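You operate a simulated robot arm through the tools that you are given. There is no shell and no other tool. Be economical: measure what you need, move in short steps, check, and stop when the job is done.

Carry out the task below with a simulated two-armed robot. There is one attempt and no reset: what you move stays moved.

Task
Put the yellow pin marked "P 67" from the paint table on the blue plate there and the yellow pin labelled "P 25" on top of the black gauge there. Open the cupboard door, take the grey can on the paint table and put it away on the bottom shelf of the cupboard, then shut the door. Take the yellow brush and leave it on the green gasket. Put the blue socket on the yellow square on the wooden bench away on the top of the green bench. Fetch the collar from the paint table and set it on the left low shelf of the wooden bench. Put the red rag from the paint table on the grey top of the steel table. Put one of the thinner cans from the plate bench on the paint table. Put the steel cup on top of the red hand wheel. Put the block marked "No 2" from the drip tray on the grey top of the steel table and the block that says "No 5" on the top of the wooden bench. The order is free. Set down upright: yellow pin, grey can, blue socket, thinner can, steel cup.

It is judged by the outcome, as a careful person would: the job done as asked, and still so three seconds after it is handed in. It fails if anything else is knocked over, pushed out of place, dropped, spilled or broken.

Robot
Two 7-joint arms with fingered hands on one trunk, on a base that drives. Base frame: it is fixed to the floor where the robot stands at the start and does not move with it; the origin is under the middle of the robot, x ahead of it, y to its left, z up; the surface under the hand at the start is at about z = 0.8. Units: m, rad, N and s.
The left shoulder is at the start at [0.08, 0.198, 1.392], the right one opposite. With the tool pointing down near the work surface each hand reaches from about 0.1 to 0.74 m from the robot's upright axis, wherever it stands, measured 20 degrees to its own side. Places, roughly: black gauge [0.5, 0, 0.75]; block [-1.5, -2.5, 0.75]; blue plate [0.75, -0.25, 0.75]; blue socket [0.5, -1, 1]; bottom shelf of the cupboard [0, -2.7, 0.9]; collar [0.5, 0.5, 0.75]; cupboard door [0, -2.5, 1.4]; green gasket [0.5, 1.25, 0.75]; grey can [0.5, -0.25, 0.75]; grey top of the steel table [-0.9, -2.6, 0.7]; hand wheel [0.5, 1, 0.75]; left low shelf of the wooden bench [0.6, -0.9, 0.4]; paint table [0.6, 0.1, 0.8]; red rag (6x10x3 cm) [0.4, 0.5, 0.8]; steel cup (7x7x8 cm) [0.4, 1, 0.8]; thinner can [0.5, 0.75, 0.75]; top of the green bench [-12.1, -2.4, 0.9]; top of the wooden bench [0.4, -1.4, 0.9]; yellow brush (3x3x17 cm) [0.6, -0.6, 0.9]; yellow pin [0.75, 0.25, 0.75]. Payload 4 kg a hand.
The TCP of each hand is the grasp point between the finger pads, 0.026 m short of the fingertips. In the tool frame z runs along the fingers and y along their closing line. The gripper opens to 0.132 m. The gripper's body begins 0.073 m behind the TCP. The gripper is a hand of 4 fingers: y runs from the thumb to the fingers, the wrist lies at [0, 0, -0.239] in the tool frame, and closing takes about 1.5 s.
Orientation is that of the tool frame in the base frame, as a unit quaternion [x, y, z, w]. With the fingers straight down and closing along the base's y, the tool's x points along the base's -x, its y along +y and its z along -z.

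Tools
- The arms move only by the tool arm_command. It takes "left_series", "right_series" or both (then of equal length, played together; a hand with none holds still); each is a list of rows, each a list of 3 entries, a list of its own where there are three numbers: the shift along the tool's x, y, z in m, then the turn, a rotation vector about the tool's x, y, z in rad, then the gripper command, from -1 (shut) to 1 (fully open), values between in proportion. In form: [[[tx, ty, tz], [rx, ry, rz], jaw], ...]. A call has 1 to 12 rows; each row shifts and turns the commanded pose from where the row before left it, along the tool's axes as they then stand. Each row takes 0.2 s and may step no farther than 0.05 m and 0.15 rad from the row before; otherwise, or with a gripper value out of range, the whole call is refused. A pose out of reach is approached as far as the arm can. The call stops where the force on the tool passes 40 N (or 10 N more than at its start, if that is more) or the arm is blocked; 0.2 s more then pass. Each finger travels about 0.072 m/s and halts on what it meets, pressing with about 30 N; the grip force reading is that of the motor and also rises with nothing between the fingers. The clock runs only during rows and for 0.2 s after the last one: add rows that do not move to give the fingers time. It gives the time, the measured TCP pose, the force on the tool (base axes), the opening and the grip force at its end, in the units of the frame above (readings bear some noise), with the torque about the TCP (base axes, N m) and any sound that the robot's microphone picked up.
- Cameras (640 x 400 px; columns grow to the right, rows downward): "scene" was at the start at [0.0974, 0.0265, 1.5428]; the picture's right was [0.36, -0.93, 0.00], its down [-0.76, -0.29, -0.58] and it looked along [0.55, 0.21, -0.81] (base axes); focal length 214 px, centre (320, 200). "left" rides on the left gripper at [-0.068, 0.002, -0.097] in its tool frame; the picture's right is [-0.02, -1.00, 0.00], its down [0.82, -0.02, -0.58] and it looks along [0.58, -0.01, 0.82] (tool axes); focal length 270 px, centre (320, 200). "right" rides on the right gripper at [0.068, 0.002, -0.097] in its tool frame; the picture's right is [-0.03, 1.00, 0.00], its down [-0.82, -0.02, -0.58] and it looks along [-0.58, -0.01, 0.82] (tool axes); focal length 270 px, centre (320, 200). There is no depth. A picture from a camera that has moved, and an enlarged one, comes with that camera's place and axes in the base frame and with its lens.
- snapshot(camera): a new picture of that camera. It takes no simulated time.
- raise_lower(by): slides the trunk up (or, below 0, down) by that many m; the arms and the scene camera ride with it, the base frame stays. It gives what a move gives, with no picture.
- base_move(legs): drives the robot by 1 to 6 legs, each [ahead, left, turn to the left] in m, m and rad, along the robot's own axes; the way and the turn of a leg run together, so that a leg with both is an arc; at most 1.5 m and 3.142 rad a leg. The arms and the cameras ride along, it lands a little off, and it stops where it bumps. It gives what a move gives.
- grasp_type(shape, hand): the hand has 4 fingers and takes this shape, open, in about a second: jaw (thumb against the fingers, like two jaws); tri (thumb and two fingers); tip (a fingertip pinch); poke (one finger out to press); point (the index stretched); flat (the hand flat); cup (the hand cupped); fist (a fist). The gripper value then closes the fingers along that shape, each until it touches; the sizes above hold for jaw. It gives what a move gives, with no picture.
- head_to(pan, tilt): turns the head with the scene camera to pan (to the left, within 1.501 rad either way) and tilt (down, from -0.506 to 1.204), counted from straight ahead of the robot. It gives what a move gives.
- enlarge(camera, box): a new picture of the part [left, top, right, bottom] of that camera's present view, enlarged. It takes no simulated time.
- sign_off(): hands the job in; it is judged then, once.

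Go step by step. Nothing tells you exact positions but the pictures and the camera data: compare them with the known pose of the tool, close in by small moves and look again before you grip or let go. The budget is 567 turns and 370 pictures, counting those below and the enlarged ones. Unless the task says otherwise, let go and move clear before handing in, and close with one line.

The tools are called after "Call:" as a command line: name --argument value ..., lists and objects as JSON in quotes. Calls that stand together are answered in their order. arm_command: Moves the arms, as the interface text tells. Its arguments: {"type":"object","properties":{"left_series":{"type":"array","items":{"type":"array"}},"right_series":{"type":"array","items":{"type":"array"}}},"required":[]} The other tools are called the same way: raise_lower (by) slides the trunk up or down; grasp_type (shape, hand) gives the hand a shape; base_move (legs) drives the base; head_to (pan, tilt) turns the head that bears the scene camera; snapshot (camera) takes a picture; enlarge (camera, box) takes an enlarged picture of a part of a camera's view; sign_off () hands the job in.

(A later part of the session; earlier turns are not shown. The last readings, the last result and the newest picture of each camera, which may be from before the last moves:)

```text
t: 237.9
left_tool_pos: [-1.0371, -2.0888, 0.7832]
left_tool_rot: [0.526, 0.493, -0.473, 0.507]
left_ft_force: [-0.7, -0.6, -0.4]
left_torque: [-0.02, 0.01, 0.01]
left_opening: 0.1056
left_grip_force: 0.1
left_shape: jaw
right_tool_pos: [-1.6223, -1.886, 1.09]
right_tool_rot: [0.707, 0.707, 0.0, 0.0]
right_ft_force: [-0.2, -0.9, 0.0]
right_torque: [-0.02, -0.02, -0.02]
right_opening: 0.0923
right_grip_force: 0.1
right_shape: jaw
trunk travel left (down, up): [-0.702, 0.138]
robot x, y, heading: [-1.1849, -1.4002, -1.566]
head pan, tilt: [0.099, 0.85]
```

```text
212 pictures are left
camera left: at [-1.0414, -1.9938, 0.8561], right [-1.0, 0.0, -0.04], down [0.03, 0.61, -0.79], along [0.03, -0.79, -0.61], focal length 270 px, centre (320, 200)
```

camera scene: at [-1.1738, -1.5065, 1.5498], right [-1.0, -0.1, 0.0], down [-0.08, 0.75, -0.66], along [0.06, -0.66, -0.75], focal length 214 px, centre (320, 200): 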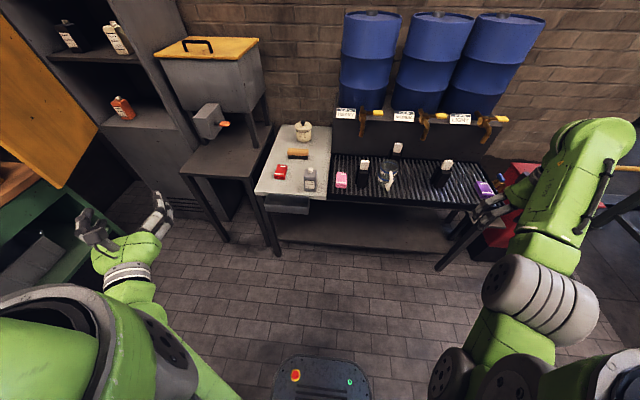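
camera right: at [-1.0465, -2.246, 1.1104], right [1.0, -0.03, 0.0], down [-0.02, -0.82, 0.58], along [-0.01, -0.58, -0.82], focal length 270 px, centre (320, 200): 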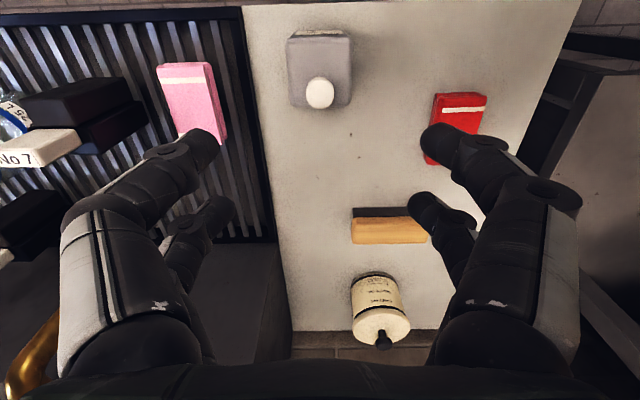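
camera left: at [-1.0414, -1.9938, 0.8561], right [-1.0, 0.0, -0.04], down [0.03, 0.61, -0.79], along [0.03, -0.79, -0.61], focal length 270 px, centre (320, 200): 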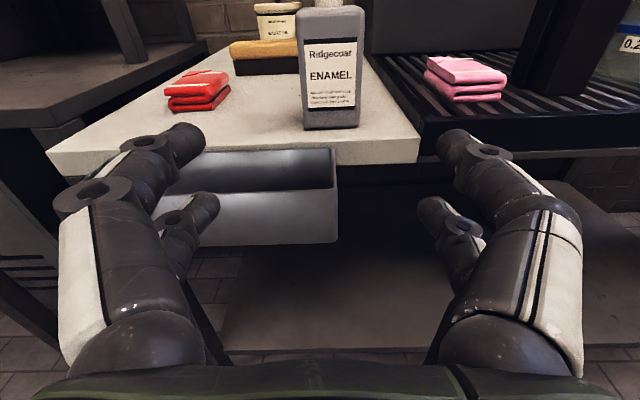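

Call:
arm_command --left_series '[[[-0.022, -0.009, 0], [0, 0, 0], 0.6]]'

Call:
base_move --legs '[[0.13, 0, 0]]'

Call:
snapshot --camera "left"

```text
t: 238.3
left_tool_pos: [-1.0463, -2.0869, 0.8072]
left_tool_rot: [0.526, 0.492, -0.474, 0.507]
left_ft_force: [0.0, 0.0, -0.1]
left_torque: [0.0, -0.01, 0.01]
left_opening: 0.1053
left_grip_force: 0.1
left_shape: jaw
right_tool_pos: [-1.6231, -1.8856, 1.0928]
right_tool_rot: [0.707, 0.707, -0.001, 0.0]
right_ft_force: [0.8, 0.5, 0.2]
right_torque: [-0.01, 0.0, 0.04]
right_opening: 0.0919
right_grip_force: 0.1
right_shape: jaw
trunk travel left (down, up): [-0.702, 0.138]
robot x, y, heading: [-1.182, -1.3974, -1.572]
head pan, tilt: [0.099, 0.85]
```

```text
t: 239.6
left_tool_pos: [-1.0465, -2.2143, 0.8075]
left_tool_rot: [0.525, 0.492, -0.473, 0.508]
left_ft_force: [0.4, 0.2, -0.2]
left_torque: [0.01, 0.02, -0.01]
left_opening: 0.1054
left_grip_force: 0.0
left_shape: jaw
right_tool_pos: [-1.6237, -2.011, 1.0924]
right_tool_rot: [0.707, 0.707, 0.0, 0.001]
right_ft_force: [-0.6, -0.7, 0.3]
right_torque: [-0.01, 0.0, -0.04]
right_opening: 0.0922
right_grip_force: 0.2
right_shape: jaw
trunk travel left (down, up): [-0.702, 0.138]
robot x, y, heading: [-1.1853, -1.525, -1.576]
head pan, tilt: [0.099, 0.85]
```

```text
211 pictures are left
camera left: at [-1.0511, -2.1198, 0.8794], right [-1.0, 0.0, -0.04], down [0.03, 0.61, -0.79], along [0.03, -0.79, -0.61], focal length 270 px, centre (320, 200)
```

left: 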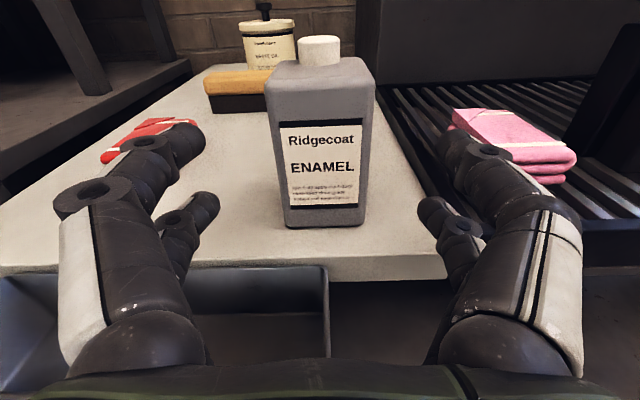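

Call:
arm_command --left_series '[[[-0.002, 0, 0.04], [0, 0, 0], 0.6], [[-0.002, 0, 0.04], [0, 0, 0], 0.6], [[-0.002, 0, 0.02], [0, 0, 0], 0.6]]'

Call:
snapshot --camera "left"

```text
t: 240.3
left_tool_pos: [-1.0476, -2.294, 0.8198]
left_tool_rot: [0.526, 0.492, -0.473, 0.507]
left_ft_force: [0.1, 0.5, -0.6]
left_torque: [0.01, 0.02, 0.03]
left_opening: 0.1052
left_grip_force: 0.1
left_shape: jaw
left hand out of reach, approached as far as the arm can: row 2, 3
right_tool_pos: [-1.6228, -2.0131, 1.0915]
right_tool_rot: [0.707, 0.707, 0.001, 0.0]
right_ft_force: [-0.5, -0.3, 0.2]
right_torque: [-0.02, 0.0, 0.02]
right_opening: 0.0922
right_grip_force: 0.1
right_shape: jaw
trunk travel left (down, up): [-0.702, 0.138]
robot x, y, heading: [-1.184, -1.5255, -1.57]
head pan, tilt: [0.099, 0.85]
```

```text
210 pictures are left
camera left: at [-1.0529, -2.1989, 0.8927], right [-1.0, 0.0, -0.04], down [0.03, 0.61, -0.79], along [0.03, -0.79, -0.61], focal length 270 px, centre (320, 200)
```

left: 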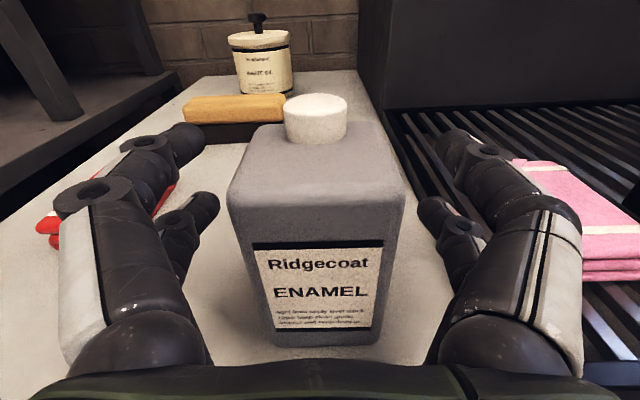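

Call:
base_move --legs '[[0.03, 0, 0]]'

Call:
arm_command --left_series '[[[0.008, 0, 0], [0, 0, 0], 0.3], [[0, 0, 0], [0, 0, 0], 0], [[0, 0, 0], [0, 0, 0], -0.5], [[0, 0, 0], [0, 0, 0], -1], [[0, 0, 0], [0, 0, 0], -1], [[0, 0, 0], [0, 0, 0], -1]]'

Call:
snapshot --camera "left"

```text
t: 241.2
left_tool_pos: [-1.0484, -2.3176, 0.8248]
left_tool_rot: [0.525, 0.49, -0.475, 0.508]
left_ft_force: [0.2, 0.0, 0.0]
left_torque: [0.03, 0.04, -0.01]
left_opening: 0.1056
left_grip_force: 0.1
left_shape: jaw
right_tool_pos: [-1.6236, -2.0359, 1.0954]
right_tool_rot: [0.707, 0.707, -0.004, 0.003]
right_ft_force: [0.1, 1.2, 0.5]
right_torque: [-0.09, -0.01, 0.0]
right_opening: 0.0918
right_grip_force: 0.0
right_shape: jaw
trunk travel left (down, up): [-0.702, 0.138]
robot x, y, heading: [-1.1853, -1.5613, -1.577]
head pan, tilt: [0.099, 0.85]
```

```text
t: 242.6
left_tool_pos: [-1.0485, -2.3224, 0.8213]
left_tool_rot: [0.525, 0.493, -0.474, 0.507]
left_ft_force: [-1.7, -0.6, 3.6]
left_torque: [-0.21, 0.3, -0.03]
left_opening: 0.0369
left_grip_force: 30.1
left_shape: jaw
left hand out of reach, approached as far as the arm can: row 1
right_tool_pos: [-1.6237, -2.0428, 1.092]
right_tool_rot: [0.707, 0.707, -0.001, 0.001]
right_ft_force: [-0.3, 0.7, 0.3]
right_torque: [0.03, -0.04, 0.02]
right_opening: 0.0921
right_grip_force: 0.1
right_shape: jaw
trunk travel left (down, up): [-0.702, 0.138]
robot x, y, heading: [-1.1849, -1.5548, -1.569]
head pan, tilt: [0.099, 0.85]
```

```text
209 pictures are left
camera left: at [-1.0535, -2.2283, 0.8931], right [-1.0, 0.0, -0.04], down [0.03, 0.61, -0.79], along [0.03, -0.79, -0.61], focal length 270 px, centre (320, 200)
```

left: 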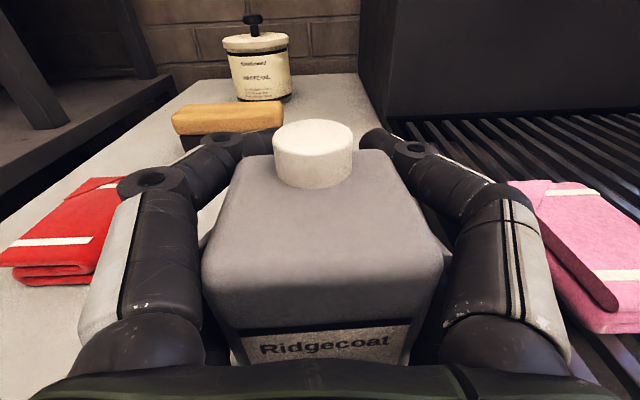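

Gripped. I lift straight with the trunk.

Call:
raise_lower --by 0.13

Call:
snapshot --camera "left"

```text
t: 244.2
left_tool_pos: [-1.0488, -2.3228, 0.9505]
left_tool_rot: [0.527, 0.493, -0.472, 0.506]
left_ft_force: [0.0, -0.4, -4.1]
left_torque: [-0.13, 0.02, -0.02]
left_opening: 0.0369
left_grip_force: 30.1
left_shape: jaw
right_tool_pos: [-1.6229, -2.0449, 1.2206]
right_tool_rot: [0.707, 0.707, 0.0, 0.0]
right_ft_force: [0.0, -0.3, -0.3]
right_torque: [0.02, -0.03, -0.02]
right_opening: 0.0922
right_grip_force: 0.0
right_shape: jaw
trunk travel left (down, up): [-0.832, 0.008]
robot x, y, heading: [-1.1798, -1.5529, -1.574]
head pan, tilt: [0.099, 0.85]
```

```text
208 pictures are left
camera left: at [-1.0532, -2.2289, 1.0214], right [-1.0, 0.0, -0.04], down [0.03, 0.61, -0.79], along [0.03, -0.79, -0.61], focal length 270 px, centre (320, 200)
```

left: 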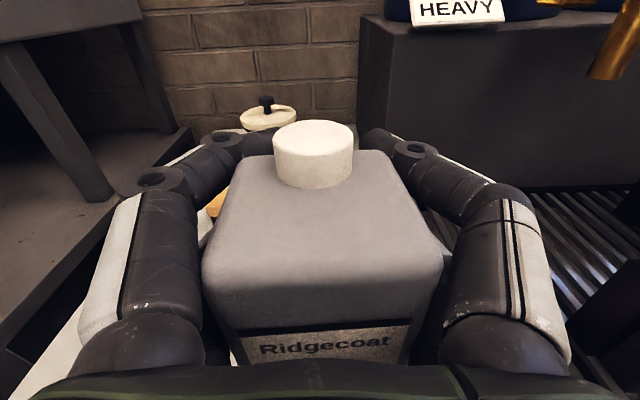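

I raise the arm, shift it left, back off, and drive toward the open cupboard.

Call:
arm_command --left_series '[[[-0.04, 0, 0], [0, 0, 0], -1], [[-0.04, 0, 0], [0, 0, 0], -1], [[-0.04, 0, 0], [0, 0, 0], -1]]'

Call:
base_move --legs '[[-0.3, 0, 0], [0, 0.72, 0]]'

Call:
arm_command --left_series '[[[0, 0.04, 0], [0, 0, 0], -1], [[0, 0.04, 0], [0, 0, 0], -1], [[0, 0.04, 0], [0, 0, 0], -1], [[0, 0.04, 0], [0, 0, 0], -1], [[0, 0.04, 0], [0, 0, 0], -1]]'

Call:
head_to --pan 0.3 --tilt 0.5

Call:
snapshot --camera "scene"

Call:
snapshot --camera "left"

```text
t: 245.0
left_tool_pos: [-1.0576, -2.3275, 1.0668]
left_tool_rot: [0.528, 0.493, -0.471, 0.506]
left_ft_force: [0.8, 0.3, -4.5]
left_torque: [-0.16, 0.0, 0.01]
left_opening: 0.0368
left_grip_force: 29.9
left_shape: jaw
right_tool_pos: [-1.6252, -2.0437, 1.2219]
right_tool_rot: [0.708, 0.706, -0.001, 0.0]
right_ft_force: [-0.8, -0.6, 0.3]
right_torque: [0.01, -0.01, 0.02]
right_opening: 0.0921
right_grip_force: 0.1
right_shape: jaw
trunk travel left (down, up): [-0.832, 0.008]
robot x, y, heading: [-1.1819, -1.556, -1.576]
head pan, tilt: [0.099, 0.85]
```

```text
t: 250.6
left_tool_pos: [-0.3383, -2.0281, 1.0701]
left_tool_rot: [0.528, 0.491, -0.474, 0.505]
left_ft_force: [0.0, 0.2, -4.5]
left_torque: [-0.11, 0.0, -0.02]
left_opening: 0.0366
left_grip_force: 30.1
left_shape: jaw
right_tool_pos: [-0.9015, -1.7413, 1.2201]
right_tool_rot: [0.709, 0.705, 0.0, 0.0]
right_ft_force: [-0.1, 0.5, 0.9]
right_torque: [0.02, -0.01, -0.01]
right_opening: 0.0923
right_grip_force: 0.1
right_shape: jaw
trunk travel left (down, up): [-0.832, 0.008]
robot x, y, heading: [-0.4573, -1.2584, -1.576]
head pan, tilt: [0.099, 0.85]
```

```text
t: 251.8
left_tool_pos: [-0.1346, -2.0296, 1.0818]
left_tool_rot: [0.528, 0.491, -0.474, 0.505]
left_ft_force: [0.8, -0.1, -3.8]
left_torque: [-0.13, 0.01, -0.02]
left_opening: 0.0369
left_grip_force: 29.7
left_shape: jaw
right_tool_pos: [-0.8987, -1.7408, 1.2214]
right_tool_rot: [0.709, 0.705, -0.001, 0.0]
right_ft_force: [0.3, -0.8, -1.2]
right_torque: [-0.01, 0.0, 0.01]
right_opening: 0.0921
right_grip_force: 0.1
right_shape: jaw
trunk travel left (down, up): [-0.832, 0.008]
robot x, y, heading: [-0.459, -1.2583, -1.572]
head pan, tilt: [0.099, 0.85]
```

```text
t: 252.6
left_tool_pos: [-0.1363, -2.0288, 1.0826]
left_tool_rot: [0.529, 0.491, -0.473, 0.505]
left_ft_force: [0.2, 0.4, -3.1]
left_torque: [-0.09, 0.03, -0.02]
left_opening: 0.0363
left_grip_force: 30.5
left_shape: jaw
right_tool_pos: [-0.9001, -1.7414, 1.2217]
right_tool_rot: [0.708, 0.706, -0.002, 0.0]
right_ft_force: [0.4, 0.4, -0.1]
right_torque: [0.04, 0.03, 0.04]
right_opening: 0.0918
right_grip_force: 0.1
right_shape: jaw
trunk travel left (down, up): [-0.832, 0.008]
robot x, y, heading: [-0.4548, -1.2542, -1.574]
head pan, tilt: [0.3, 0.499]
```

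```text
207 pictures are left
camera scene: at [-0.4318, -1.3739, 1.71], right [-0.96, -0.29, 0.0], down [-0.14, 0.46, -0.88], along [0.25, -0.84, -0.48], focal length 214 px, centre (320, 200)
```

scene: 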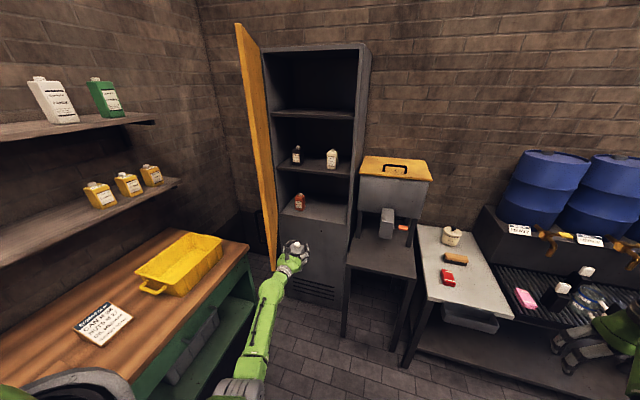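

```text
206 pictures are left
camera left: at [-0.1406, -1.9349, 1.1548], right [-1.0, 0.0, -0.04], down [0.04, 0.61, -0.79], along [0.02, -0.79, -0.61], focal length 270 px, centre (320, 200)
```

left: 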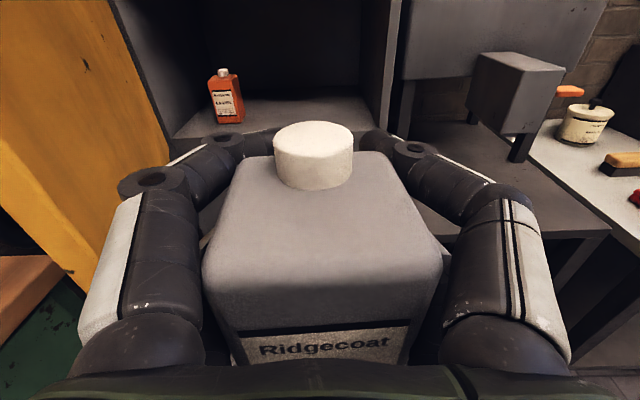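

I drive forward toward the bottom shelf.

Call:
arm_command --left_series '[[[0.03, 0.015, 0], [0, 0, 0], -1]]'

Call:
base_move --legs '[[0.4, 0, 0]]'

Call:
snapshot --camera "left"

Call:
snapshot --camera "scene"

```text
t: 253.0
left_tool_pos: [-0.1171, -2.0299, 1.054]
left_tool_rot: [0.526, 0.493, -0.474, 0.506]
left_ft_force: [-0.1, 0.0, -3.8]
left_torque: [-0.08, 0.01, -0.01]
left_opening: 0.0363
left_grip_force: 30.2
left_shape: jaw
right_tool_pos: [-0.9002, -1.7427, 1.2209]
right_tool_rot: [0.709, 0.706, -0.001, 0.0]
right_ft_force: [0.0, -0.7, 0.1]
right_torque: [-0.01, 0.0, -0.01]
right_opening: 0.0922
right_grip_force: 0.0
right_shape: jaw
trunk travel left (down, up): [-0.832, 0.008]
robot x, y, heading: [-0.4598, -1.2538, -1.574]
head pan, tilt: [0.3, 0.499]
```

```text
t: 255.5
left_tool_pos: [-0.12, -2.4251, 1.0561]
left_tool_rot: [0.526, 0.492, -0.474, 0.506]
left_ft_force: [-0.1, 1.0, -3.6]
left_torque: [-0.06, -0.03, 0.0]
left_opening: 0.0366
left_grip_force: 30.4
left_shape: jaw
right_tool_pos: [-0.9032, -2.1388, 1.2227]
right_tool_rot: [0.709, 0.705, -0.002, 0.0]
right_ft_force: [0.4, 0.3, 0.4]
right_torque: [-0.04, -0.02, 0.0]
right_opening: 0.0921
right_grip_force: 0.0
right_shape: jaw
trunk travel left (down, up): [-0.832, 0.008]
robot x, y, heading: [-0.4631, -1.6567, -1.573]
head pan, tilt: [0.3, 0.499]
```

```text
205 pictures are left
camera left: at [-0.1244, -2.3311, 1.1282], right [-1.0, 0.0, -0.04], down [0.04, 0.61, -0.79], along [0.02, -0.79, -0.61], focal length 270 px, centre (320, 200)
```

left: 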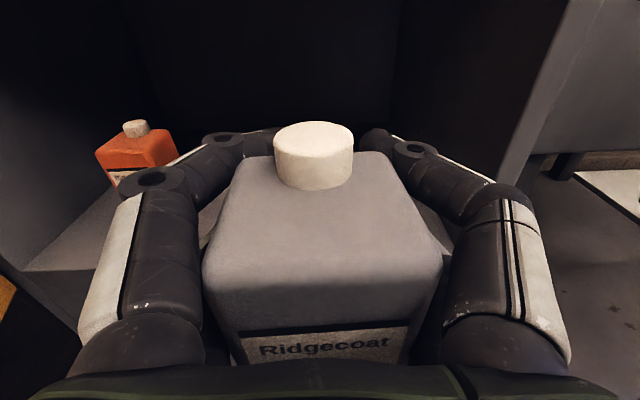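

```text
204 pictures are left
camera scene: at [-0.4339, -1.7694, 1.7104], right [-0.96, -0.29, 0.0], down [-0.14, 0.46, -0.88], along [0.26, -0.84, -0.48], focal length 214 px, centre (320, 200)
```

scene: 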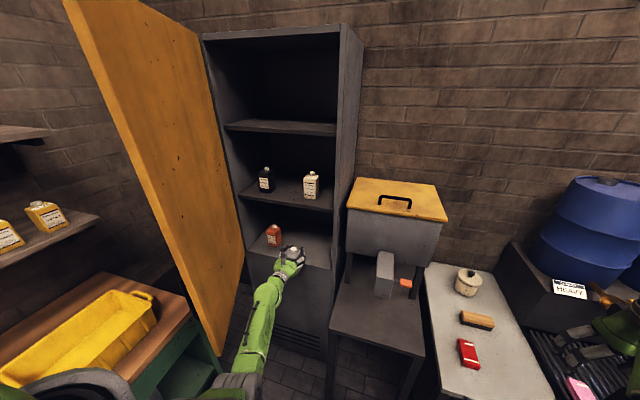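

Call:
base_move --legs '[[0.14, 0, 0]]'

Call:
arm_command --left_series '[[[0.02, 0, 0], [0, 0, 0], -1], [[0.02, 0, 0], [0, 0, 0], -1]]'

Call:
snapshot --camera "left"

Call:
enlarge --camera "scene" --box '[200, 180, 360, 320]'

```text
t: 256.8
left_tool_pos: [-0.1194, -2.5642, 1.057]
left_tool_rot: [0.527, 0.491, -0.474, 0.507]
left_ft_force: [-0.2, 0.6, -3.3]
left_torque: [-0.1, 0.01, 0.0]
left_opening: 0.0365
left_grip_force: 30.5
left_shape: jaw
right_tool_pos: [-0.9021, -2.2756, 1.2241]
right_tool_rot: [0.709, 0.706, -0.003, 0.001]
right_ft_force: [0.0, 0.9, 0.8]
right_torque: [-0.03, 0.02, 0.0]
right_opening: 0.0921
right_grip_force: 0.0
right_shape: jaw
trunk travel left (down, up): [-0.832, 0.008]
robot x, y, heading: [-0.4581, -1.7965, -1.578]
head pan, tilt: [0.3, 0.499]
```

```text
t: 257.4
left_tool_pos: [-0.1158, -2.5647, 1.0164]
left_tool_rot: [0.526, 0.492, -0.474, 0.507]
left_ft_force: [0.0, -0.3, -3.8]
left_torque: [-0.08, -0.02, 0.0]
left_opening: 0.0364
left_grip_force: 30.0
left_shape: jaw
right_tool_pos: [-0.9033, -2.2797, 1.2237]
right_tool_rot: [0.709, 0.705, -0.002, 0.001]
right_ft_force: [0.8, -0.1, -0.6]
right_torque: [-0.02, -0.01, -0.04]
right_opening: 0.092
right_grip_force: 0.1
right_shape: jaw
trunk travel left (down, up): [-0.832, 0.008]
robot x, y, heading: [-0.4631, -1.7928, -1.575]
head pan, tilt: [0.3, 0.499]
```

```text
203 pictures are left
camera left: at [-0.1214, -2.4694, 1.0886], right [-1.0, 0.0, -0.04], down [0.04, 0.61, -0.79], along [0.02, -0.79, -0.61], focal length 270 px, centre (320, 200)
```

left: 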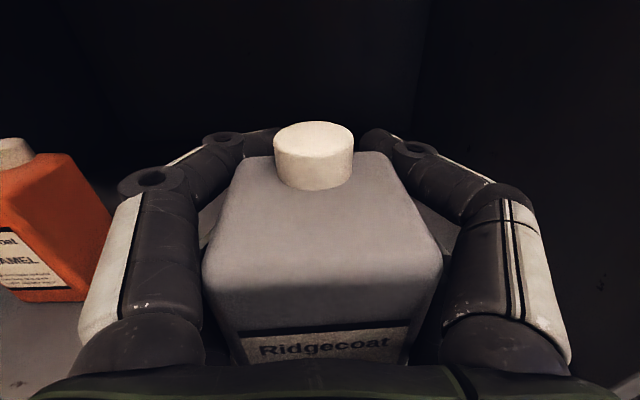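

```text
2.86 times, centred on (280, 250) of scene
camera zoom: at [-0.434, -1.9099, 1.7103], right [-0.96, -0.29, 0.0], down [-0.14, 0.46, -0.88], along [0.26, -0.84, -0.48], focal length 613 px, centre (434, 57)
```

zoom: 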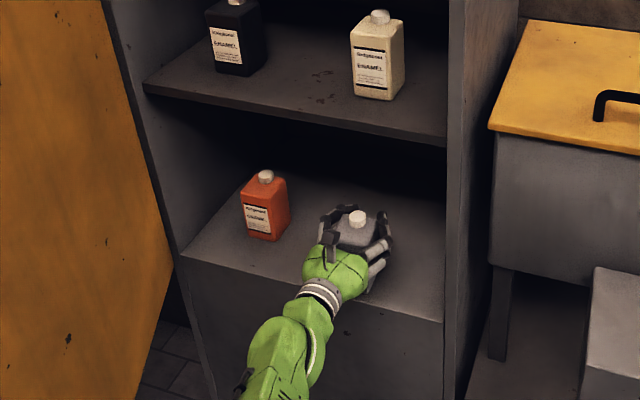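

Call:
arm_command --left_series '[[[0.015, 0, 0], [0, 0, 0], -1], [[0.01, 0, 0], [0, 0, 0], -1]]'

Call:
arm_command --left_series '[[[0.006, 0, 0], [0, 0, 0], -1]]'

Call:
arm_command --left_series '[[[0.005, 0, 0], [0, 0, 0], -1]]'

```text
t: 258.0
left_tool_pos: [-0.1157, -2.5655, 0.9902]
left_tool_rot: [0.527, 0.492, -0.473, 0.506]
left_ft_force: [1.1, -0.7, -4.4]
left_torque: [-0.14, 0.03, 0.01]
left_opening: 0.0364
left_grip_force: 29.6
left_shape: jaw
right_tool_pos: [-0.9017, -2.2814, 1.222]
right_tool_rot: [0.709, 0.705, -0.001, 0.0]
right_ft_force: [0.6, -0.6, 0.3]
right_torque: [0.01, 0.02, 0.05]
right_opening: 0.0922
right_grip_force: 0.0
right_shape: jaw
trunk travel left (down, up): [-0.832, 0.008]
robot x, y, heading: [-0.4589, -1.7972, -1.577]
head pan, tilt: [0.3, 0.499]
```

```text
t: 258.4
left_tool_pos: [-0.1151, -2.5654, 0.9819]
left_tool_rot: [0.528, 0.492, -0.474, 0.505]
left_ft_force: [-0.1, -0.1, -4.2]
left_torque: [-0.12, -0.02, 0.01]
left_opening: 0.0364
left_grip_force: 29.6
left_shape: jaw
right_tool_pos: [-0.9029, -2.2822, 1.2213]
right_tool_rot: [0.709, 0.705, -0.001, -0.001]
right_ft_force: [-0.2, -0.2, -0.3]
right_torque: [0.0, -0.01, -0.01]
right_opening: 0.092
right_grip_force: 0.0
right_shape: jaw
trunk travel left (down, up): [-0.832, 0.008]
robot x, y, heading: [-0.4624, -1.796, -1.574]
head pan, tilt: [0.3, 0.499]
```

```text
t: 258.8
left_tool_pos: [-0.1162, -2.5647, 0.9812]
left_tool_rot: [0.526, 0.49, -0.475, 0.507]
left_ft_force: [0.9, -0.8, 3.7]
left_torque: [-0.26, 0.16, 0.04]
left_opening: 0.0364
left_grip_force: 29.6
left_shape: jaw
right_tool_pos: [-0.9042, -2.2793, 1.2218]
right_tool_rot: [0.709, 0.705, -0.001, 0.0]
right_ft_force: [0.5, -0.3, 0.2]
right_torque: [0.01, -0.02, -0.02]
right_opening: 0.0921
right_grip_force: 0.1
right_shape: jaw
trunk travel left (down, up): [-0.832, 0.008]
robot x, y, heading: [-0.4619, -1.7936, -1.577]
head pan, tilt: [0.3, 0.499]
```

Contact. I release and back straight out.

Call:
arm_command --left_series '[[[0, 0, 0], [0, 0, 0], -0.5], [[0, 0, 0], [0, 0, 0], 0], [[0, 0, 0], [0, 0, 0], 0.4], [[0, 0, 0], [0, 0, 0], 0.5], [[0, 0, 0], [0, 0, 0], 0.5], [[0, 0, 0], [0, 0, 0], 0.5]]'

Call:
snapshot --camera "left"

Call:
base_move --legs '[[-0.3, 0, 0]]'

Call:
snapshot --camera "left"

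Call:
snapshot --camera "scene"

```text
t: 260.2
left_tool_pos: [-0.1162, -2.5632, 0.9788]
left_tool_rot: [0.528, 0.492, -0.474, 0.505]
left_ft_force: [-0.6, -0.9, -0.1]
left_torque: [0.0, 0.0, 0.0]
left_opening: 0.0987
left_grip_force: 0.0
left_shape: jaw
right_tool_pos: [-0.9033, -2.2807, 1.2209]
right_tool_rot: [0.709, 0.705, -0.001, -0.001]
right_ft_force: [0.3, 0.1, 1.1]
right_torque: [0.01, 0.0, -0.02]
right_opening: 0.0922
right_grip_force: 0.0
right_shape: jaw
trunk travel left (down, up): [-0.832, 0.008]
robot x, y, heading: [-0.4612, -1.7956, -1.573]
head pan, tilt: [0.3, 0.499]
```

```text
201 pictures are left
camera left: at [-0.12, -2.4697, 1.051], right [-1.0, 0.0, -0.04], down [0.04, 0.61, -0.79], along [0.02, -0.79, -0.61], focal length 270 px, centre (320, 200)
```

left: 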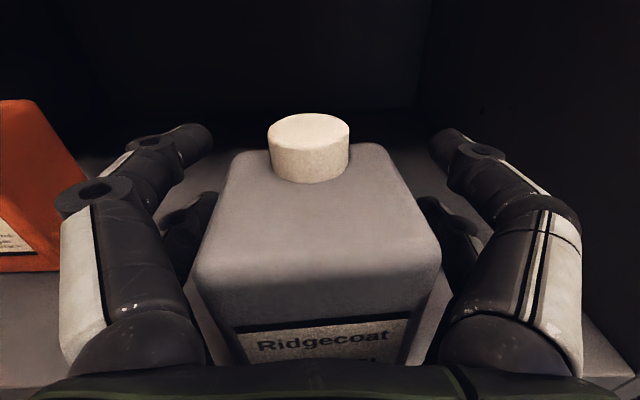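

```text
t: 262.3
left_tool_pos: [-0.1128, -2.2626, 0.9766]
left_tool_rot: [0.527, 0.493, -0.472, 0.506]
left_ft_force: [0.6, 0.0, -0.5]
left_torque: [0.01, -0.03, 0.01]
left_opening: 0.0987
left_grip_force: 0.1
left_shape: jaw
right_tool_pos: [-0.9012, -1.9832, 1.2206]
right_tool_rot: [0.707, 0.707, 0.0, -0.001]
right_ft_force: [-0.3, 0.3, -0.5]
right_torque: [0.02, -0.02, -0.01]
right_opening: 0.0919
right_grip_force: 0.1
right_shape: jaw
trunk travel left (down, up): [-0.832, 0.008]
robot x, y, heading: [-0.4567, -1.4931, -1.575]
head pan, tilt: [0.3, 0.499]
```

```text
200 pictures are left
camera left: at [-0.117, -2.1696, 1.0492], right [-1.0, 0.0, -0.04], down [0.03, 0.61, -0.79], along [0.03, -0.79, -0.61], focal length 270 px, centre (320, 200)
```

left: 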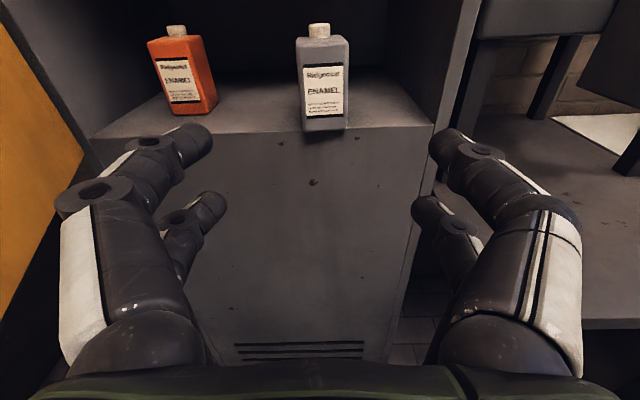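

```text
199 pictures are left
camera scene: at [-0.4336, -1.6151, 1.7097], right [-0.96, -0.29, 0.0], down [-0.14, 0.46, -0.88], along [0.26, -0.84, -0.48], focal length 214 px, centre (320, 200)
```

scene: 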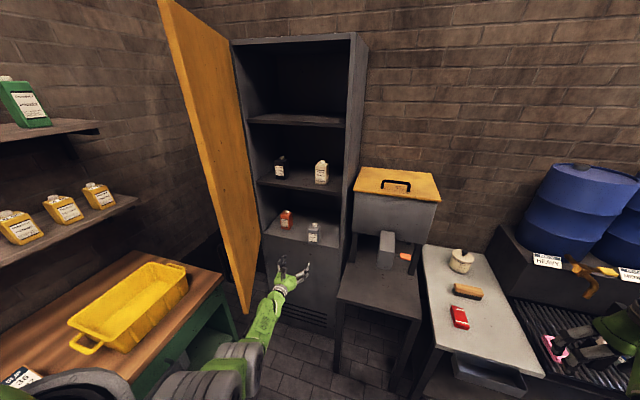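

The grey can stands at the very front edge of the shelf, so I go back in, regrip and move it deeper.

Call:
base_move --legs '[[0.29, 0, 0]]'

Call:
snapshot --camera "left"

```text
t: 264.3
left_tool_pos: [-0.1111, -2.551, 0.9808]
left_tool_rot: [0.525, 0.493, -0.473, 0.508]
left_ft_force: [0.1, -0.9, 0.9]
left_torque: [0.03, -0.01, 0.02]
left_opening: 0.0986
left_grip_force: 0.0
left_shape: jaw
right_tool_pos: [-0.8996, -2.2726, 1.2233]
right_tool_rot: [0.707, 0.707, -0.003, 0.001]
right_ft_force: [0.5, 1.0, 0.1]
right_torque: [0.01, 0.0, -0.01]
right_opening: 0.0923
right_grip_force: 0.0
right_shape: jaw
trunk travel left (down, up): [-0.832, 0.008]
robot x, y, heading: [-0.4585, -1.7867, -1.577]
head pan, tilt: [0.3, 0.499]
```

```text
198 pictures are left
camera left: at [-0.1159, -2.4574, 1.0528], right [-1.0, 0.0, -0.04], down [0.03, 0.61, -0.79], along [0.03, -0.79, -0.61], focal length 270 px, centre (320, 200)
```

left: 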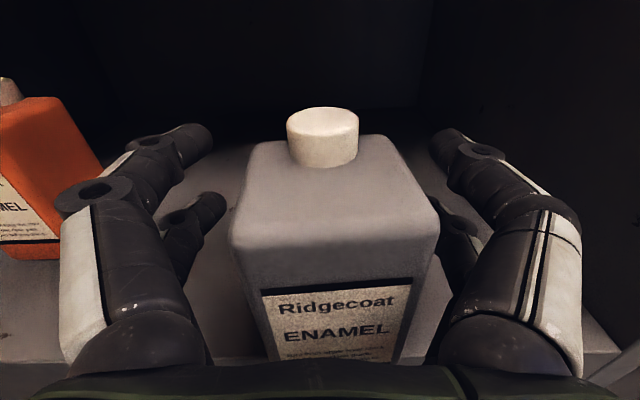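

Call:
arm_command --left_series '[[[0, -0.007, 0.01], [0, 0, 0], 0.4], [[0, 0, 0], [0, 0, 0], 0], [[0, 0, 0], [0, 0, 0], -0.5], [[0, 0, 0], [0, 0, 0], -1], [[0, 0, 0], [0, 0, 0], -1], [[0, 0, 0], [0, 0, 0], -1], [[-0.015, 0, 0], [0, 0, 0], -1], [[-0.005, 0, 0.03], [0, 0, 0], -1], [[-0.003, 0, 0.03], [0, 0, 0], -1], [[-0.003, 0, 0.03], [0, 0, 0], -1]]'

Call:
snapshot --camera "left"

Call:
enlarge --camera "scene" --box '[200, 180, 360, 320]'

```text
t: 266.5
left_tool_pos: [-0.1249, -2.6014, 1.0201]
left_tool_rot: [0.527, 0.493, -0.472, 0.506]
left_ft_force: [0.0, -0.5, -4.1]
left_torque: [-0.1, 0.04, -0.03]
left_opening: 0.0347
left_grip_force: 30.2
left_shape: jaw
left hand out of reach, approached as far as the arm can: row 8, 9, 10
right_tool_pos: [-0.8983, -2.2748, 1.2216]
right_tool_rot: [0.707, 0.707, -0.002, 0.0]
right_ft_force: [-0.1, 0.2, -0.1]
right_torque: [0.01, -0.01, -0.03]
right_opening: 0.092
right_grip_force: 0.0
right_shape: jaw
trunk travel left (down, up): [-0.832, 0.008]
robot x, y, heading: [-0.46, -1.7853, -1.566]
head pan, tilt: [0.3, 0.499]
```

```text
197 pictures are left
camera left: at [-0.1299, -2.5071, 1.0931], right [-1.0, 0.0, -0.04], down [0.03, 0.61, -0.79], along [0.03, -0.79, -0.61], focal length 270 px, centre (320, 200)
```

left: 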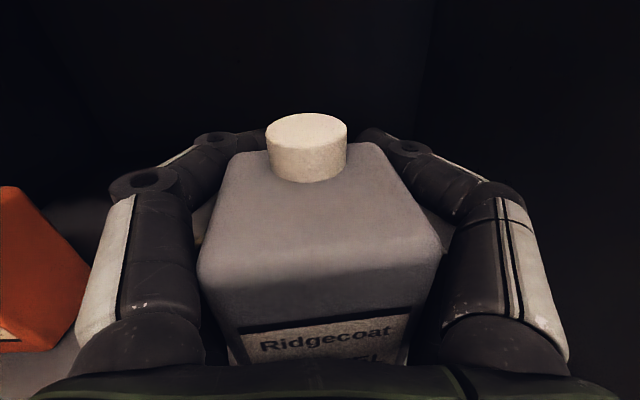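

```text
2.86 times, centred on (280, 250) of scene
camera zoom: at [-0.4332, -1.904, 1.7101], right [-0.96, -0.3, 0.0], down [-0.14, 0.46, -0.88], along [0.26, -0.84, -0.48], focal length 613 px, centre (434, 57)
```

zoom: 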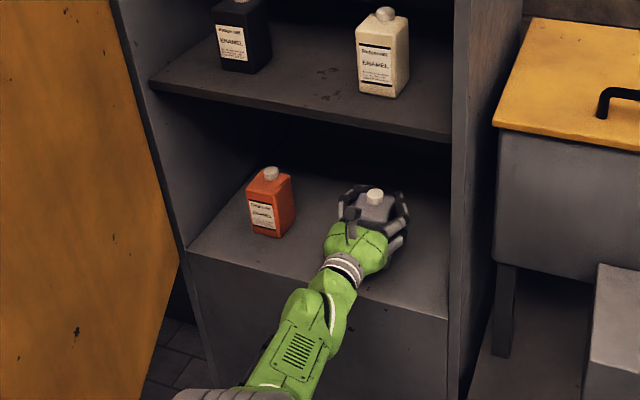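

Call:
base_move --legs '[[0.05, 0, 0]]'

Call:
arm_command --left_series '[[[0.012, 0, -0.02], [0, 0, 0], -1], [[0.01, 0, 0], [0, 0, 0], -1]]'

```text
t: 267.4
left_tool_pos: [-0.1256, -2.6431, 1.0289]
left_tool_rot: [0.524, 0.491, -0.474, 0.509]
left_ft_force: [0.0, 1.0, -3.3]
left_torque: [-0.09, -0.02, 0.0]
left_opening: 0.0348
left_grip_force: 30.2
left_shape: jaw
right_tool_pos: [-0.8994, -2.3129, 1.2256]
right_tool_rot: [0.707, 0.707, -0.005, 0.004]
right_ft_force: [-0.1, 1.5, 0.1]
right_torque: [-0.08, 0.0, -0.04]
right_opening: 0.0921
right_grip_force: 0.0
right_shape: jaw
trunk travel left (down, up): [-0.832, 0.008]
robot x, y, heading: [-0.4615, -1.8386, -1.573]
head pan, tilt: [0.3, 0.499]
```

```text
t: 268.0
left_tool_pos: [-0.1245, -2.6295, 1.0015]
left_tool_rot: [0.526, 0.493, -0.473, 0.506]
left_ft_force: [-0.6, 0.1, -3.1]
left_torque: [-0.11, -0.01, 0.01]
left_opening: 0.0347
left_grip_force: 29.8
left_shape: jaw
right_tool_pos: [-0.8995, -2.3241, 1.2232]
right_tool_rot: [0.708, 0.706, -0.002, 0.0]
right_ft_force: [0.8, -0.1, 0.4]
right_torque: [-0.04, 0.02, -0.02]
right_opening: 0.0921
right_grip_force: 0.1
right_shape: jaw
trunk travel left (down, up): [-0.832, 0.008]
robot x, y, heading: [-0.4607, -1.8357, -1.565]
head pan, tilt: [0.3, 0.499]
```

Call:
arm_command --left_series '[[[0.012, 0, 0], [0, 0, 0], -1], [[0.005, 0, 0], [0, 0, 0], -1]]'

Call:
arm_command --left_series '[[[0.005, 0, 0], [0, 0, 0], -1]]'

```text
t: 268.6
left_tool_pos: [-0.1208, -2.6238, 0.9866]
left_tool_rot: [0.527, 0.493, -0.473, 0.506]
left_ft_force: [-0.3, 0.2, -5.0]
left_torque: [-0.09, 0.0, 0.02]
left_opening: 0.0349
left_grip_force: 29.7
left_shape: jaw
left hand out of reach, approached as far as the arm can: row 1, 2
right_tool_pos: [-0.8995, -2.3252, 1.222]
right_tool_rot: [0.707, 0.707, -0.002, 0.0]
right_ft_force: [-0.5, 0.6, 0.5]
right_torque: [-0.01, -0.02, 0.0]
right_opening: 0.092
right_grip_force: 0.0
right_shape: jaw
trunk travel left (down, up): [-0.832, 0.008]
robot x, y, heading: [-0.4596, -1.8373, -1.568]
head pan, tilt: [0.3, 0.499]
```

```text
t: 269.0
left_tool_pos: [-0.1215, -2.6207, 0.9858]
left_tool_rot: [0.527, 0.493, -0.472, 0.506]
left_ft_force: [0.2, -0.1, -3.8]
left_torque: [-0.09, 0.02, 0.0]
left_opening: 0.0349
left_grip_force: 29.8
left_shape: jaw
left hand out of reach, approached as far as the arm can: row 1
right_tool_pos: [-0.8996, -2.3249, 1.222]
right_tool_rot: [0.708, 0.706, -0.001, 0.001]
right_ft_force: [-0.5, -0.1, 0.1]
right_torque: [-0.01, -0.01, -0.02]
right_opening: 0.0923
right_grip_force: 0.2
right_shape: jaw
trunk travel left (down, up): [-0.832, 0.008]
robot x, y, heading: [-0.4612, -1.8372, -1.574]
head pan, tilt: [0.3, 0.499]
```

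Out of reach downward; I use the trunk to lower the last few millimetres.

Call:
raise_lower --by -0.006

```text
t: 269.6
left_tool_pos: [-0.1209, -2.6209, 0.9806]
left_tool_rot: [0.526, 0.494, -0.472, 0.507]
left_ft_force: [-0.5, 0.0, -4.4]
left_torque: [-0.11, -0.02, 0.01]
left_opening: 0.0346
left_grip_force: 29.5
left_shape: jaw
right_tool_pos: [-0.9005, -2.3239, 1.2155]
right_tool_rot: [0.707, 0.707, -0.001, 0.0]
right_ft_force: [-0.7, -0.1, -0.4]
right_torque: [-0.01, 0.03, 0.01]
right_opening: 0.0921
right_grip_force: 0.1
right_shape: jaw
trunk travel left (down, up): [-0.826, 0.014]
robot x, y, heading: [-0.4599, -1.8343, -1.567]
head pan, tilt: [0.3, 0.499]
```

Call:
raise_lower --by -0.005

```text
t: 270.1
left_tool_pos: [-0.1215, -2.622, 0.9784]
left_tool_rot: [0.526, 0.491, -0.474, 0.508]
left_ft_force: [1.1, 1.2, 6.3]
left_torque: [0.12, 0.23, -0.02]
left_opening: 0.0345
left_grip_force: 30.1
left_shape: jaw
right_tool_pos: [-0.901, -2.3235, 1.2114]
right_tool_rot: [0.708, 0.706, -0.002, 0.001]
right_ft_force: [0.1, -0.5, -0.2]
right_torque: [0.03, 0.01, 0.02]
right_opening: 0.0917
right_grip_force: 0.0
right_shape: jaw
trunk travel left (down, up): [-0.821, 0.019]
robot x, y, heading: [-0.4596, -1.838, -1.566]
head pan, tilt: [0.3, 0.499]
```

Call:
arm_command --left_series '[[[0, 0, 0], [0, 0, 0], -0.5], [[0, 0, 0], [0, 0, 0], 0], [[0, 0, 0], [0, 0, 0], 0.4], [[0, 0, 0], [0, 0, 0], 0.5], [[0, 0, 0], [0, 0, 0], 0.5]]'

Call:
base_move --legs '[[-0.32, 0, 0]]'

Call:
snapshot --camera "left"

Call:
snapshot --camera "scene"

```text
t: 271.3
left_tool_pos: [-0.1219, -2.6206, 0.976]
left_tool_rot: [0.527, 0.493, -0.473, 0.506]
left_ft_force: [0.2, -0.2, 0.9]
left_torque: [0.0, -0.01, 0.01]
left_opening: 0.0988
left_grip_force: 0.1
left_shape: jaw
right_tool_pos: [-0.9013, -2.3231, 1.2119]
right_tool_rot: [0.708, 0.707, -0.002, 0.001]
right_ft_force: [-0.1, -0.1, -0.1]
right_torque: [-0.02, 0.04, -0.01]
right_opening: 0.092
right_grip_force: 0.0
right_shape: jaw
trunk travel left (down, up): [-0.821, 0.019]
robot x, y, heading: [-0.4621, -1.8396, -1.57]
head pan, tilt: [0.3, 0.499]
```

```text
t: 273.4
left_tool_pos: [-0.1193, -2.303, 0.9738]
left_tool_rot: [0.526, 0.494, -0.472, 0.506]
left_ft_force: [-0.6, 0.0, 0.2]
left_torque: [0.0, -0.01, -0.03]
left_opening: 0.0989
left_grip_force: 0.0
left_shape: jaw
right_tool_pos: [-0.9006, -2.0101, 1.2098]
right_tool_rot: [0.706, 0.708, -0.001, -0.001]
right_ft_force: [-0.6, -0.3, -0.5]
right_torque: [-0.02, -0.01, 0.02]
right_opening: 0.0923
right_grip_force: 0.1
right_shape: jaw
trunk travel left (down, up): [-0.821, 0.019]
robot x, y, heading: [-0.4606, -1.519, -1.568]
head pan, tilt: [0.3, 0.499]
```

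```text
195 pictures are left
camera left: at [-0.1246, -2.2099, 1.0464], right [-1.0, 0.0, -0.04], down [0.03, 0.61, -0.79], along [0.03, -0.79, -0.61], focal length 270 px, centre (320, 200)
```

left: 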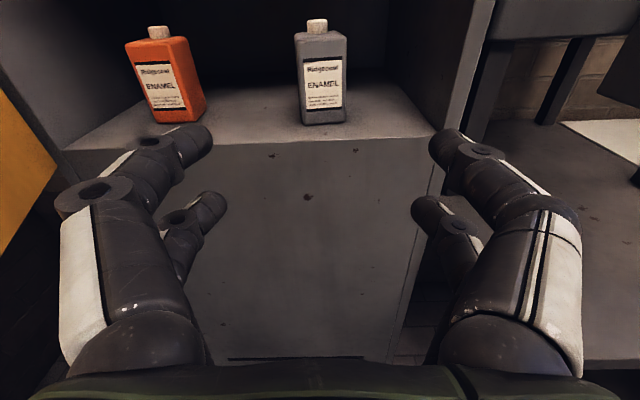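

```text
194 pictures are left
camera scene: at [-0.4336, -1.6393, 1.6988], right [-0.95, -0.3, 0.0], down [-0.14, 0.46, -0.88], along [0.26, -0.84, -0.48], focal length 214 px, centre (320, 200)
```

scene: 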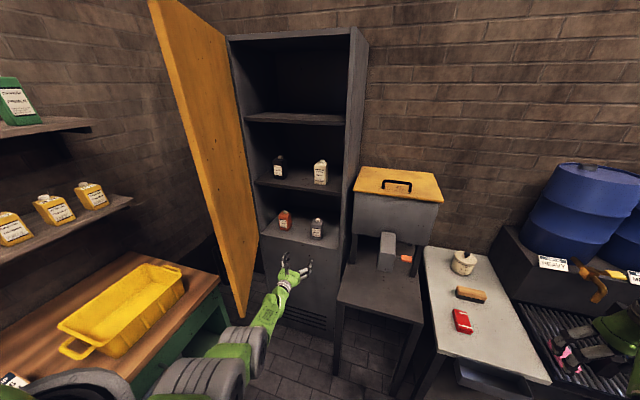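

The grey can now stands well on the shelf. Next I close the door: raise the left hand, back off, and go around the door's free edge to its outer face.

Call:
arm_command --left_series '[[[-0.04, 0, -0.03], [0, 0, 0], -0.5], [[-0.045, 0, -0.02], [0, 0, 0], -1], [[-0.045, 0, 0], [0, 0, 0], -1], [[-0.045, 0, 0], [0, 0, 0], -1], [[-0.045, 0, 0], [0, 0, 0], -1], [[-0.045, 0, 0], [0, 0, 0], -1]]'

Call:
base_move --legs '[[-0.25, 0, 0]]'

Call:
arm_command --left_series '[[[0, 0.045, 0], [0, 0, 0], -1], [[0, 0.045, 0], [0, 0, 0], -1], [[0, 0.045, 0], [0, 0, 0], -1], [[0, 0.045, 0], [0, 0, 0], -1], [[0, 0.045, 0], [0, 0, 0], -1], [[0, 0.045, 0], [0, 0, 0], -1], [[0, 0.045, 0], [0, 0, 0], -1]]'

Call:
snapshot --camera "scene"

Call:
snapshot --camera "left"

```text
t: 274.9
left_tool_pos: [-0.1373, -2.2618, 1.2406]
left_tool_rot: [0.526, 0.494, -0.471, 0.507]
left_ft_force: [-0.3, 0.3, -0.3]
left_torque: [-0.04, 0.02, 0.01]
left_opening: 0.0
left_grip_force: 29.9
left_shape: jaw
right_tool_pos: [-0.901, -2.0067, 1.2114]
right_tool_rot: [0.706, 0.708, -0.002, -0.001]
right_ft_force: [-0.1, 0.7, 0.3]
right_torque: [0.02, 0.01, -0.01]
right_opening: 0.0921
right_grip_force: 0.2
right_shape: jaw
trunk travel left (down, up): [-0.821, 0.019]
robot x, y, heading: [-0.4607, -1.5199, -1.566]
head pan, tilt: [0.3, 0.499]
```

```text
t: 276.7
left_tool_pos: [-0.1368, -2.0157, 1.2386]
left_tool_rot: [0.527, 0.495, -0.471, 0.506]
left_ft_force: [-0.9, -0.6, -0.9]
left_torque: [-0.02, 0.0, 0.01]
left_opening: 0.0
left_grip_force: 29.7
left_shape: jaw
right_tool_pos: [-0.8996, -1.7604, 1.2087]
right_tool_rot: [0.706, 0.708, 0.0, -0.001]
right_ft_force: [0.9, 0.7, 0.3]
right_torque: [0.03, 0.02, -0.03]
right_opening: 0.0922
right_grip_force: 0.1
right_shape: jaw
trunk travel left (down, up): [-0.821, 0.019]
robot x, y, heading: [-0.4593, -1.2692, -1.573]
head pan, tilt: [0.3, 0.499]
```

```text
t: 277.7
left_tool_pos: [0.0425, -2.0044, 1.2535]
left_tool_rot: [0.527, 0.493, -0.473, 0.506]
left_ft_force: [-7.2, 20.2, 3.4]
left_torque: [-0.14, -0.03, -0.15]
left_opening: 0.0002
left_grip_force: 30.0
left_shape: jaw
right_tool_pos: [-0.9008, -1.7495, 1.2132]
right_tool_rot: [0.706, 0.708, -0.003, 0.002]
right_ft_force: [-0.2, -0.1, -0.7]
right_torque: [-0.03, -0.01, 0.01]
right_opening: 0.0922
right_grip_force: 0.1
right_shape: jaw
trunk travel left (down, up): [-0.821, 0.019]
robot x, y, heading: [-0.4615, -1.2641, -1.562]
head pan, tilt: [0.3, 0.499]
stopped in row 5 (left hand): the force on the tool passed its limit at 47 N (the readings are from after the stop); the commanded pose is now the measured one
```

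```text
193 pictures are left
camera scene: at [-0.4343, -1.3758, 1.6998], right [-0.95, -0.3, 0.0], down [-0.14, 0.45, -0.88], along [0.26, -0.84, -0.47], focal length 214 px, centre (320, 200)
```

scene: 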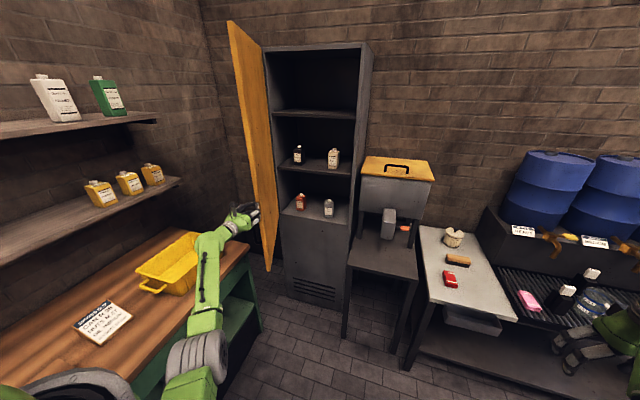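

```text
192 pictures are left
camera left: at [0.038, -1.9099, 1.327], right [-1.0, 0.0, -0.04], down [0.03, 0.61, -0.79], along [0.02, -0.79, -0.61], focal length 270 px, centre (320, 200)
```

left: 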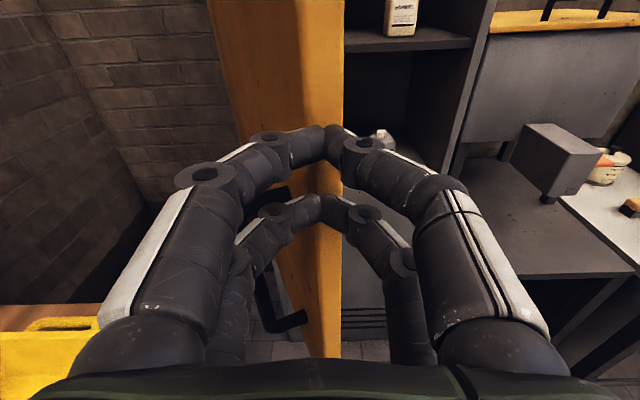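

The fingers touched the door's edge. I pull back 10 cm, go farther left, then forward along the outer face.

Call:
arm_command --left_series '[[[0, -0.005, -0.045], [0, 0, 0], -1], [[0, 0, -0.045], [0, 0, 0], -1], [[0, 0.045, 0], [0, 0, 0], -1], [[0, 0.045, 0], [0, 0, 0], -1], [[0, 0.045, 0], [0, 0, 0], -1], [[0, 0.04, 0], [0, 0, 0], -1]]'

Call:
snapshot --camera "left"

```text
t: 279.1
left_tool_pos: [0.214, -1.9188, 1.2651]
left_tool_rot: [0.527, 0.495, -0.473, 0.504]
left_ft_force: [-0.2, 0.4, -0.7]
left_torque: [-0.03, -0.02, 0.01]
left_opening: 0.0002
left_grip_force: 30.1
left_shape: jaw
right_tool_pos: [-0.8982, -1.7549, 1.2113]
right_tool_rot: [0.706, 0.708, -0.002, 0.001]
right_ft_force: [-0.6, 0.3, -0.1]
right_torque: [-0.03, 0.02, 0.01]
right_opening: 0.0919
right_grip_force: 0.0
right_shape: jaw
trunk travel left (down, up): [-0.821, 0.019]
robot x, y, heading: [-0.4609, -1.2677, -1.569]
head pan, tilt: [0.3, 0.499]
```

```text
191 pictures are left
camera left: at [0.2099, -1.8253, 1.3382], right [-1.0, 0.0, -0.04], down [0.03, 0.61, -0.79], along [0.02, -0.79, -0.61], focal length 270 px, centre (320, 200)
```

left: 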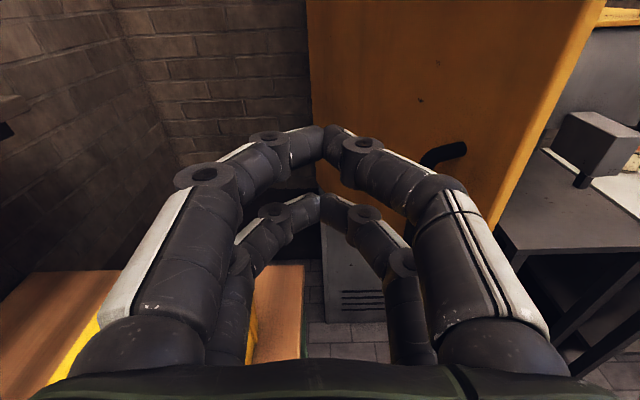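

Call:
arm_command --left_series '[[[0, 0, 0.04], [0, 0, 0], -1], [[0, 0, 0.04], [0, 0, 0], -1], [[0, 0, 0.04], [0, 0, 0], -1], [[0, 0, 0.04], [0, 0, 0], -1], [[0, -0.039, 0.022], [0, 0, 0], -1], [[0, -0.039, 0.022], [0, 0, 0], -1], [[0, -0.039, 0.022], [0, 0, 0], -1]]'

Call:
snapshot --camera "left"

Call:
snapshot --camera "scene"

```text
t: 280.7
left_tool_pos: [0.0786, -2.0851, 1.254]
left_tool_rot: [0.528, 0.495, -0.472, 0.504]
left_ft_force: [0.0, 0.7, -0.1]
left_torque: [0.05, 0.02, -0.03]
left_opening: 0.0002
left_grip_force: 30.1
left_shape: jaw
left hand out of reach, approached as far as the arm can: row 3, 4
right_tool_pos: [-0.9007, -1.7551, 1.2104]
right_tool_rot: [0.705, 0.709, 0.0, 0.001]
right_ft_force: [-0.2, 0.0, 0.3]
right_torque: [0.01, -0.02, -0.01]
right_opening: 0.0919
right_grip_force: 0.2
right_shape: jaw
trunk travel left (down, up): [-0.821, 0.019]
robot x, y, heading: [-0.4606, -1.2711, -1.568]
head pan, tilt: [0.3, 0.499]
```

```text
190 pictures are left
camera left: at [0.074, -1.9917, 1.3274], right [-1.0, 0.0, -0.04], down [0.03, 0.62, -0.79], along [0.02, -0.79, -0.61], focal length 270 px, centre (320, 200)
```

left: 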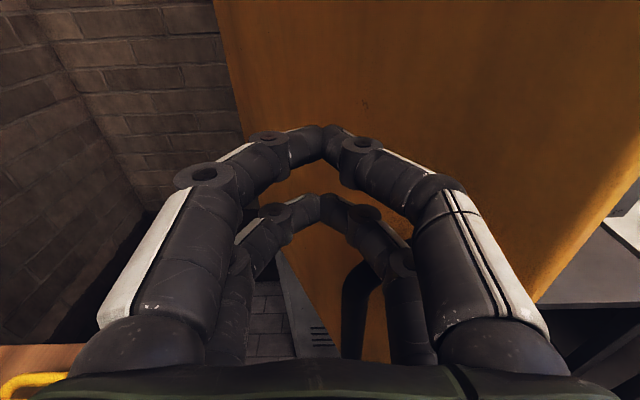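

```text
189 pictures are left
camera scene: at [-0.4351, -1.384, 1.6992], right [-0.95, -0.3, 0.0], down [-0.14, 0.46, -0.88], along [0.26, -0.84, -0.48], focal length 214 px, centre (320, 200)
```

scene: 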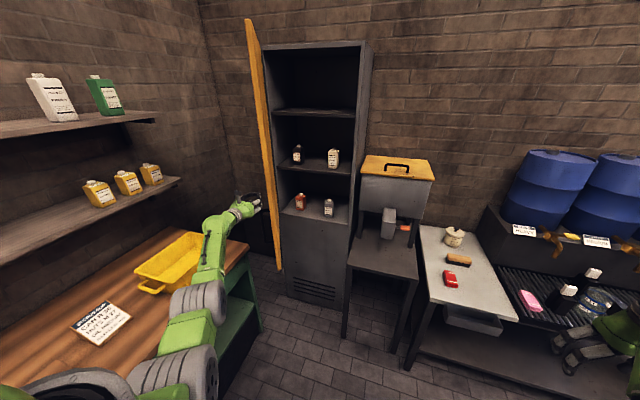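

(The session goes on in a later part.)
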